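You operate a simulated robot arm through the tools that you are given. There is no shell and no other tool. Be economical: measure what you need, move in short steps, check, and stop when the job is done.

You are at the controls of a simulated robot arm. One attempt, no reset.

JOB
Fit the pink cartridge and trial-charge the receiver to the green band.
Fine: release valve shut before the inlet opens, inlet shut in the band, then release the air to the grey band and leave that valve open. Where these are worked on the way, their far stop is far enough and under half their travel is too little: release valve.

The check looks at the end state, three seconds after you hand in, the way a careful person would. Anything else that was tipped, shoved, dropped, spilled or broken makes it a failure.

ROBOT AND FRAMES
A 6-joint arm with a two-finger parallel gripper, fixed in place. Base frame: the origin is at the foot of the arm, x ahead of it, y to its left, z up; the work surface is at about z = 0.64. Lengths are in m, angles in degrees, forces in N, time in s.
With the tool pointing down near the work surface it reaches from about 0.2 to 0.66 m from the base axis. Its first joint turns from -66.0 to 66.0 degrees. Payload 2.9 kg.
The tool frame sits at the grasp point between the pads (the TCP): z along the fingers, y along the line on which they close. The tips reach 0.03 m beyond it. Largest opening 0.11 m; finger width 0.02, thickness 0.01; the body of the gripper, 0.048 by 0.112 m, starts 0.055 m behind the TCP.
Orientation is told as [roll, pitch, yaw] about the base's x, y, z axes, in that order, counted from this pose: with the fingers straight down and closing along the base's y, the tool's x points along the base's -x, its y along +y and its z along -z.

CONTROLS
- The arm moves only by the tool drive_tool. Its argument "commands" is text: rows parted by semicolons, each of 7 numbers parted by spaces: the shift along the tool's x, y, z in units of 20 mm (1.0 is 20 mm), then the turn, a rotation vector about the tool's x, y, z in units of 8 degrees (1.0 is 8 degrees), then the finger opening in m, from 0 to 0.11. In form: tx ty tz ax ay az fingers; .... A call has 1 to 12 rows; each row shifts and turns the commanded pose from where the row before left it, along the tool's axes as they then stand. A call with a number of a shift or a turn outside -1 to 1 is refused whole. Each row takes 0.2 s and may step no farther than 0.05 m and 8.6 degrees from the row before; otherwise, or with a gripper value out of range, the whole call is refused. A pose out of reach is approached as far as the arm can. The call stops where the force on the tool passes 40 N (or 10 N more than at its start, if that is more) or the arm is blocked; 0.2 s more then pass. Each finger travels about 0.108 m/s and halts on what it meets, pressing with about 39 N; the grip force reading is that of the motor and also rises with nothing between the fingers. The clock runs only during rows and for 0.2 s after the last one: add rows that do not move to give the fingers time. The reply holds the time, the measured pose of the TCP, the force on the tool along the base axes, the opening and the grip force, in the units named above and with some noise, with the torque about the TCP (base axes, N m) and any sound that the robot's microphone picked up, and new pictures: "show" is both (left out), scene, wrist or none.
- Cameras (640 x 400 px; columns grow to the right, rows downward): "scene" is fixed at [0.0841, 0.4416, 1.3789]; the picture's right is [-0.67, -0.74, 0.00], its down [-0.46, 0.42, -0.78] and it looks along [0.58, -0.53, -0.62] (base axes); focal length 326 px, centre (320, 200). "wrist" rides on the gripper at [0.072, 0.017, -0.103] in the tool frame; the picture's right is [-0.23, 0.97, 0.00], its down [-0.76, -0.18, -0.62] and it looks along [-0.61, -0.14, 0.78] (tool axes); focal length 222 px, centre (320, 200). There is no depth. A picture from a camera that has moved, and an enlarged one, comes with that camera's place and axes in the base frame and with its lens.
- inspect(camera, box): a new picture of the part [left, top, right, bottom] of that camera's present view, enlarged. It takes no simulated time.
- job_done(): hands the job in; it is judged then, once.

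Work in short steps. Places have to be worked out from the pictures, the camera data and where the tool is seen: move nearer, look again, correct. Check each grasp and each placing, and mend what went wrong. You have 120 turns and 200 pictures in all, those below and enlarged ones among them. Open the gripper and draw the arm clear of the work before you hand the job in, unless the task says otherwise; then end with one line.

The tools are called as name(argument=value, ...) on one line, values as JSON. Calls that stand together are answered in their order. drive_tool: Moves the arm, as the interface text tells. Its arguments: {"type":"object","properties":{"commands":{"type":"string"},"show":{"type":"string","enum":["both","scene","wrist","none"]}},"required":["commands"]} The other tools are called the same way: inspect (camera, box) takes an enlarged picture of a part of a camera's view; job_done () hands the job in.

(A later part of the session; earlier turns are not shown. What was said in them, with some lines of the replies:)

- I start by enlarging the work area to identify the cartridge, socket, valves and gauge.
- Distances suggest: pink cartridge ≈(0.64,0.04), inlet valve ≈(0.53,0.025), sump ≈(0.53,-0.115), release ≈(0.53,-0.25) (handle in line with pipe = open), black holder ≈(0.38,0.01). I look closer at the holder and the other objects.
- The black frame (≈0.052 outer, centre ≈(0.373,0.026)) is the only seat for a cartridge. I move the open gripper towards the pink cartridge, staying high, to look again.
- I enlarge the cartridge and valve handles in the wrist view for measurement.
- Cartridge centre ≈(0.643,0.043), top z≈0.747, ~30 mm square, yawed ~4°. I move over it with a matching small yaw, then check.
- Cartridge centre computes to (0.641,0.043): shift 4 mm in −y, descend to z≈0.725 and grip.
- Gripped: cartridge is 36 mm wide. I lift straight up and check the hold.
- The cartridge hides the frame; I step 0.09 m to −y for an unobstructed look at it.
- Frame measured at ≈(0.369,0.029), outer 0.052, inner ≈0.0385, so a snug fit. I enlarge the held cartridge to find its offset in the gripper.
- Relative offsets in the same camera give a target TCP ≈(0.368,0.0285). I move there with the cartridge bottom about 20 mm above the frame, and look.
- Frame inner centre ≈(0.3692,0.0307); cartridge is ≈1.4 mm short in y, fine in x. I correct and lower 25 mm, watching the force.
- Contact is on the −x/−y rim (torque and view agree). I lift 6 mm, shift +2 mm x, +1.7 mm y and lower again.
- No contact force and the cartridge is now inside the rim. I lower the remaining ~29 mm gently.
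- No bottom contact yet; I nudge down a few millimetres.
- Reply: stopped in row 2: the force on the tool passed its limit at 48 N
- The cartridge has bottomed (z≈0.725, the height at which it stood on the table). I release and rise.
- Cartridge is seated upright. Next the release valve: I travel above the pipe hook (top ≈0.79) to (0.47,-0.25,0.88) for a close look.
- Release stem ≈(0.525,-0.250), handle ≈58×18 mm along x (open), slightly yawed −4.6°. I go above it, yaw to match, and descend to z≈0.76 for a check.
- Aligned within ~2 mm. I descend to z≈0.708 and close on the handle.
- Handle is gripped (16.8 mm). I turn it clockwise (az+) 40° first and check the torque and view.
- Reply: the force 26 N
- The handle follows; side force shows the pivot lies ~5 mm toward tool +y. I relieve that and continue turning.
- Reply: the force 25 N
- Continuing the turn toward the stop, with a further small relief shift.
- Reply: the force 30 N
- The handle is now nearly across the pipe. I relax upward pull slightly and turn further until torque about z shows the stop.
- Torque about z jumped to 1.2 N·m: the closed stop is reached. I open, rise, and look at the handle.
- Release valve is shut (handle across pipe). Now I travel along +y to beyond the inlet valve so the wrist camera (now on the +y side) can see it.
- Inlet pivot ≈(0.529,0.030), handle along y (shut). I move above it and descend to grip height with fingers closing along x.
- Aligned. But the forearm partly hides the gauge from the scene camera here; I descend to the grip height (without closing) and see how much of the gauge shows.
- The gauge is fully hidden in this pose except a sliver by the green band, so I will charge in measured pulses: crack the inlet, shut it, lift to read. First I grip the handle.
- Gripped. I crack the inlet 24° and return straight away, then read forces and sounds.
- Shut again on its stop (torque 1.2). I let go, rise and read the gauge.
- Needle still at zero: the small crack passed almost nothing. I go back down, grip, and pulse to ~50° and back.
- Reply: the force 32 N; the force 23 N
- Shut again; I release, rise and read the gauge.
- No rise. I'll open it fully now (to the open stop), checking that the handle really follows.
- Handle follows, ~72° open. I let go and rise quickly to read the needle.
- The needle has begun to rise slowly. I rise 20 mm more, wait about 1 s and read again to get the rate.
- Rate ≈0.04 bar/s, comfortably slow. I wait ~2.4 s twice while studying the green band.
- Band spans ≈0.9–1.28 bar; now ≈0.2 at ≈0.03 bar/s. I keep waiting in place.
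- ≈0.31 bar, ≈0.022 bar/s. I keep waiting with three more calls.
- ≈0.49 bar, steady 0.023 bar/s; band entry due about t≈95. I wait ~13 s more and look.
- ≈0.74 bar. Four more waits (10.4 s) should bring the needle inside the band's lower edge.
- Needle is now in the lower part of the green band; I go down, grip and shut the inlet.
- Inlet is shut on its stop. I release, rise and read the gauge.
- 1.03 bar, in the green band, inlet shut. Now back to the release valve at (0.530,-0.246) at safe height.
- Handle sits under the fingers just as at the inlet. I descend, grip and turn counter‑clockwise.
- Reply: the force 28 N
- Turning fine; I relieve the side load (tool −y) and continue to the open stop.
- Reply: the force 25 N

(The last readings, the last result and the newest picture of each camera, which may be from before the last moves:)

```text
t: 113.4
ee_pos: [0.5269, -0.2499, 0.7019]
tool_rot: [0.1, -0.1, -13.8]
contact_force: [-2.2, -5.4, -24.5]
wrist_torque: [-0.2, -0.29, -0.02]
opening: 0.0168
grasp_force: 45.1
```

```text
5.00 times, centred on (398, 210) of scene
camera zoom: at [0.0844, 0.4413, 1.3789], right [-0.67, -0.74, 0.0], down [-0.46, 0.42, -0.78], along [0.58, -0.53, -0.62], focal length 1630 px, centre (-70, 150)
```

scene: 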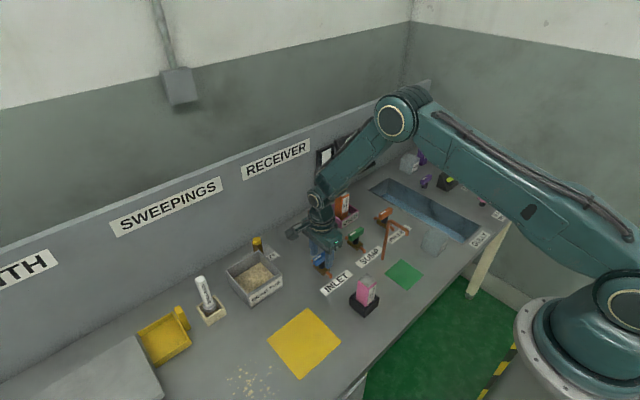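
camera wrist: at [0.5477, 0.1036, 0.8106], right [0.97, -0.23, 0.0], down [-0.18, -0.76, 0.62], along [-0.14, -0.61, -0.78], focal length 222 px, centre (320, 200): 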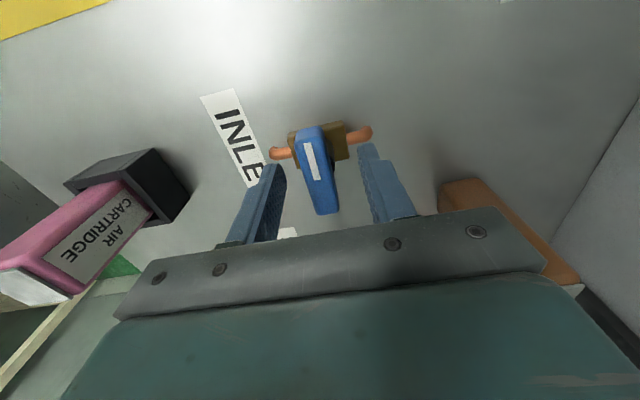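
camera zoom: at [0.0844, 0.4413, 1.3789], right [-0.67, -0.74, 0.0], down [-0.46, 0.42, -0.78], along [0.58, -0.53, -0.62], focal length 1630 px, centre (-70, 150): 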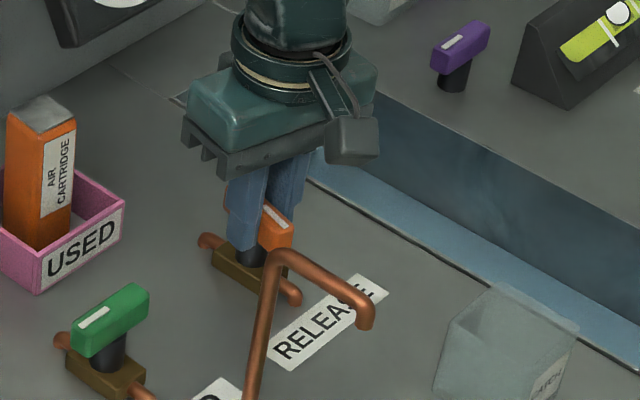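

Still no stop torque; two more small turns until it is felt.

drive_tool(commands="0 -0.03 0.05 0 0 -0.8 0.005;0 0 0 0 0 -0.7 0.005;0 0 0 0 0 -0.5 0.005;0 0 0 0 0 0 0.005", show="none")

```text
t: 114.4
ee_pos: [0.5285, -0.2508, 0.7029]
tool_rot: [0.2, 0.0, 2.0]
contact_force: [-6.2, 7.1, -3.0]
wrist_torque: [0.0, 1.28, -1.03]
opening: 0.0172
grasp_force: 45.2
```

Torque −1.03 N·m: the open stop is reached. I release, rise clear and look at the valve and gauge.

drive_tool(commands="0 0 0 0 0 0.2 0.03;0 0 0 0 0 0 0.05;0 0 0 0 0 0 0.05;0 0 -1 0 0 0 0.05;0 0 -1 0 0 0 0.05;0 0 -1 0 0 0 0.05;0 0 -1 0 0 0 0.05;0 0 -1 0 0 0 0.05;0 0 -1 0 0 0 0.05;0 0 -1 0 0 0 0.05;0 0 -1 0 0 0 0.05;0 0 -1 0 0 0 0.05", show="scene")

inspect(camera="scene", box=[310, 120, 420, 250])

```text
t: 117.0
ee_pos: [0.5264, -0.2496, 0.8805]
tool_rot: [0.0, -0.1, 0.3]
contact_force: [-0.3, 0.1, 0.1]
wrist_torque: [-0.01, 0.04, -0.01]
opening: 0.05
grasp_force: 0.1
```

scene: 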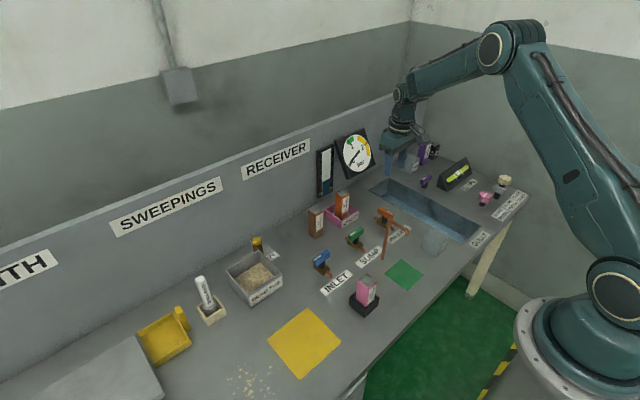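

```text
3.08 times, centred on (365, 185) of scene
camera zoom: at [0.0841, 0.4416, 1.3789], right [-0.67, -0.74, 0.0], down [-0.46, 0.42, -0.78], along [0.58, -0.53, -0.62], focal length 1003 px, centre (182, 246)
```

zoom: 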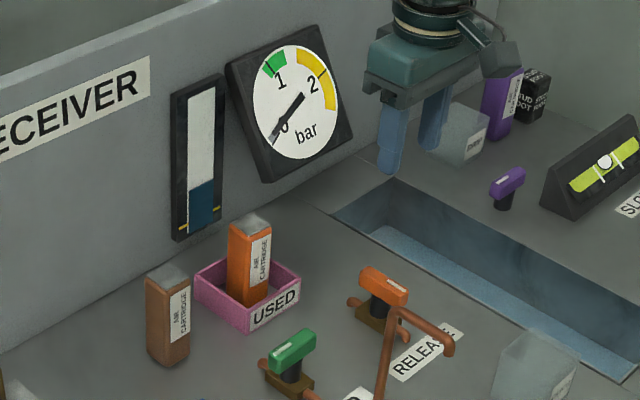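

The needle is already dropping to the grey band. I draw the arm back and up, clear of the work, and check everything.

drive_tool(commands="1 0 -0.7 0 0 0 0.08;1 0 -0.7 0 0 0 0.08;1 0 -0.7 0 0 0 0.08;1 0 -0.7 0 0 0 0.08;1 0 -0.7 0 0 0 0.08;1 0.3 -0.7 0 0 0 0.1;1 0.3 -0.5 0 0 0 0.1;1 0.3 -0.5 0 0 0 0.1;0 0 0 0 0 0 0.1;0 0 0 0 0 0 0.1", show="both")

inspect(camera="scene", box=[332, 128, 382, 178])

inspect(camera="scene", box=[280, 190, 430, 320])

```text
t: 119.2
ee_pos: [0.3674, -0.2327, 0.9859]
tool_rot: [0.0, -0.1, 0.3]
contact_force: [0.0, 0.7, 0.1]
wrist_torque: [-0.04, 0.01, 0.03]
opening: 0.0999
grasp_force: 0.1
camera wrist: at [0.2948, -0.2152, 1.0897], right [0.22, 0.98, 0.0], down [0.76, -0.17, 0.62], along [0.61, -0.14, -0.78], focal length 222 px, centre (320, 200)
```

scene: 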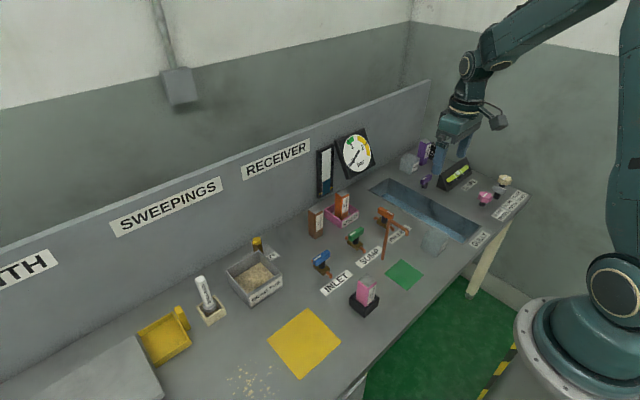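
wrist: 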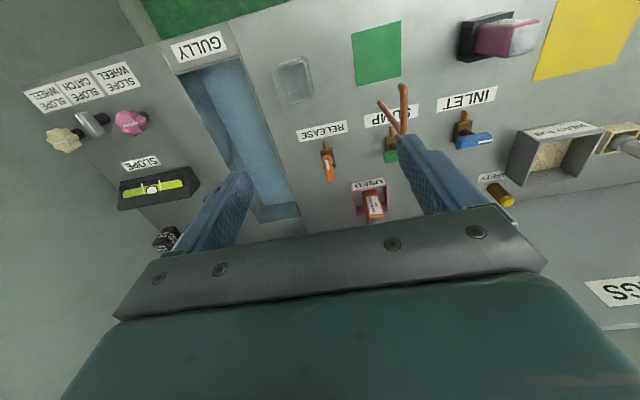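

```text
8.00 times, centred on (357, 153) of scene
camera zoom: at [0.0841, 0.4416, 1.3789], right [-0.67, -0.74, 0.0], down [-0.46, 0.42, -0.78], along [0.58, -0.53, -0.62], focal length 2607 px, centre (24, 576)
```

zoom: 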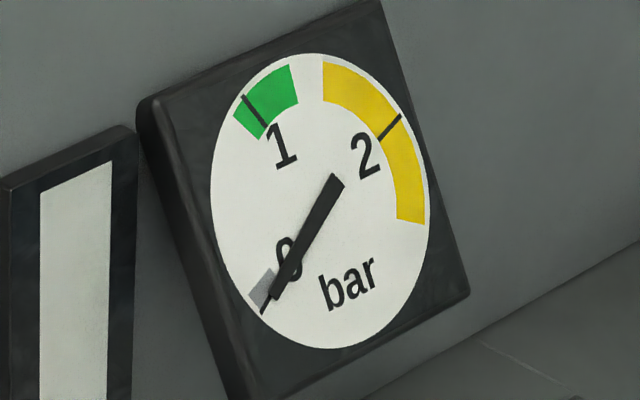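

```text
3.08 times, centred on (355, 255) of scene
camera zoom: at [0.0841, 0.4416, 1.3789], right [-0.67, -0.74, 0.0], down [-0.46, 0.42, -0.78], along [0.58, -0.53, -0.62], focal length 1003 px, centre (212, 31)
```

zoom: 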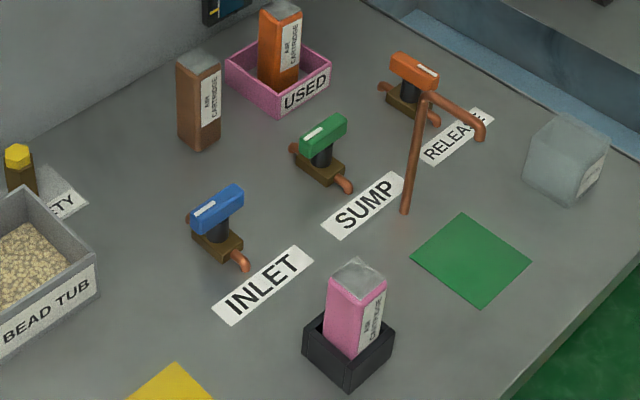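

The needle is back at zero in the grey band. The release valve is open, the inlet is shut, the cartridge is seated and nothing else has moved, so I hand in.

job_done()

```text
The job is handed in.
```

The pink cartridge is fitted, and the receiver was charged to about 1.03 bar in the green band and the inlet shut there. The air was then released to the grey band, with the release valve left open at its stop.
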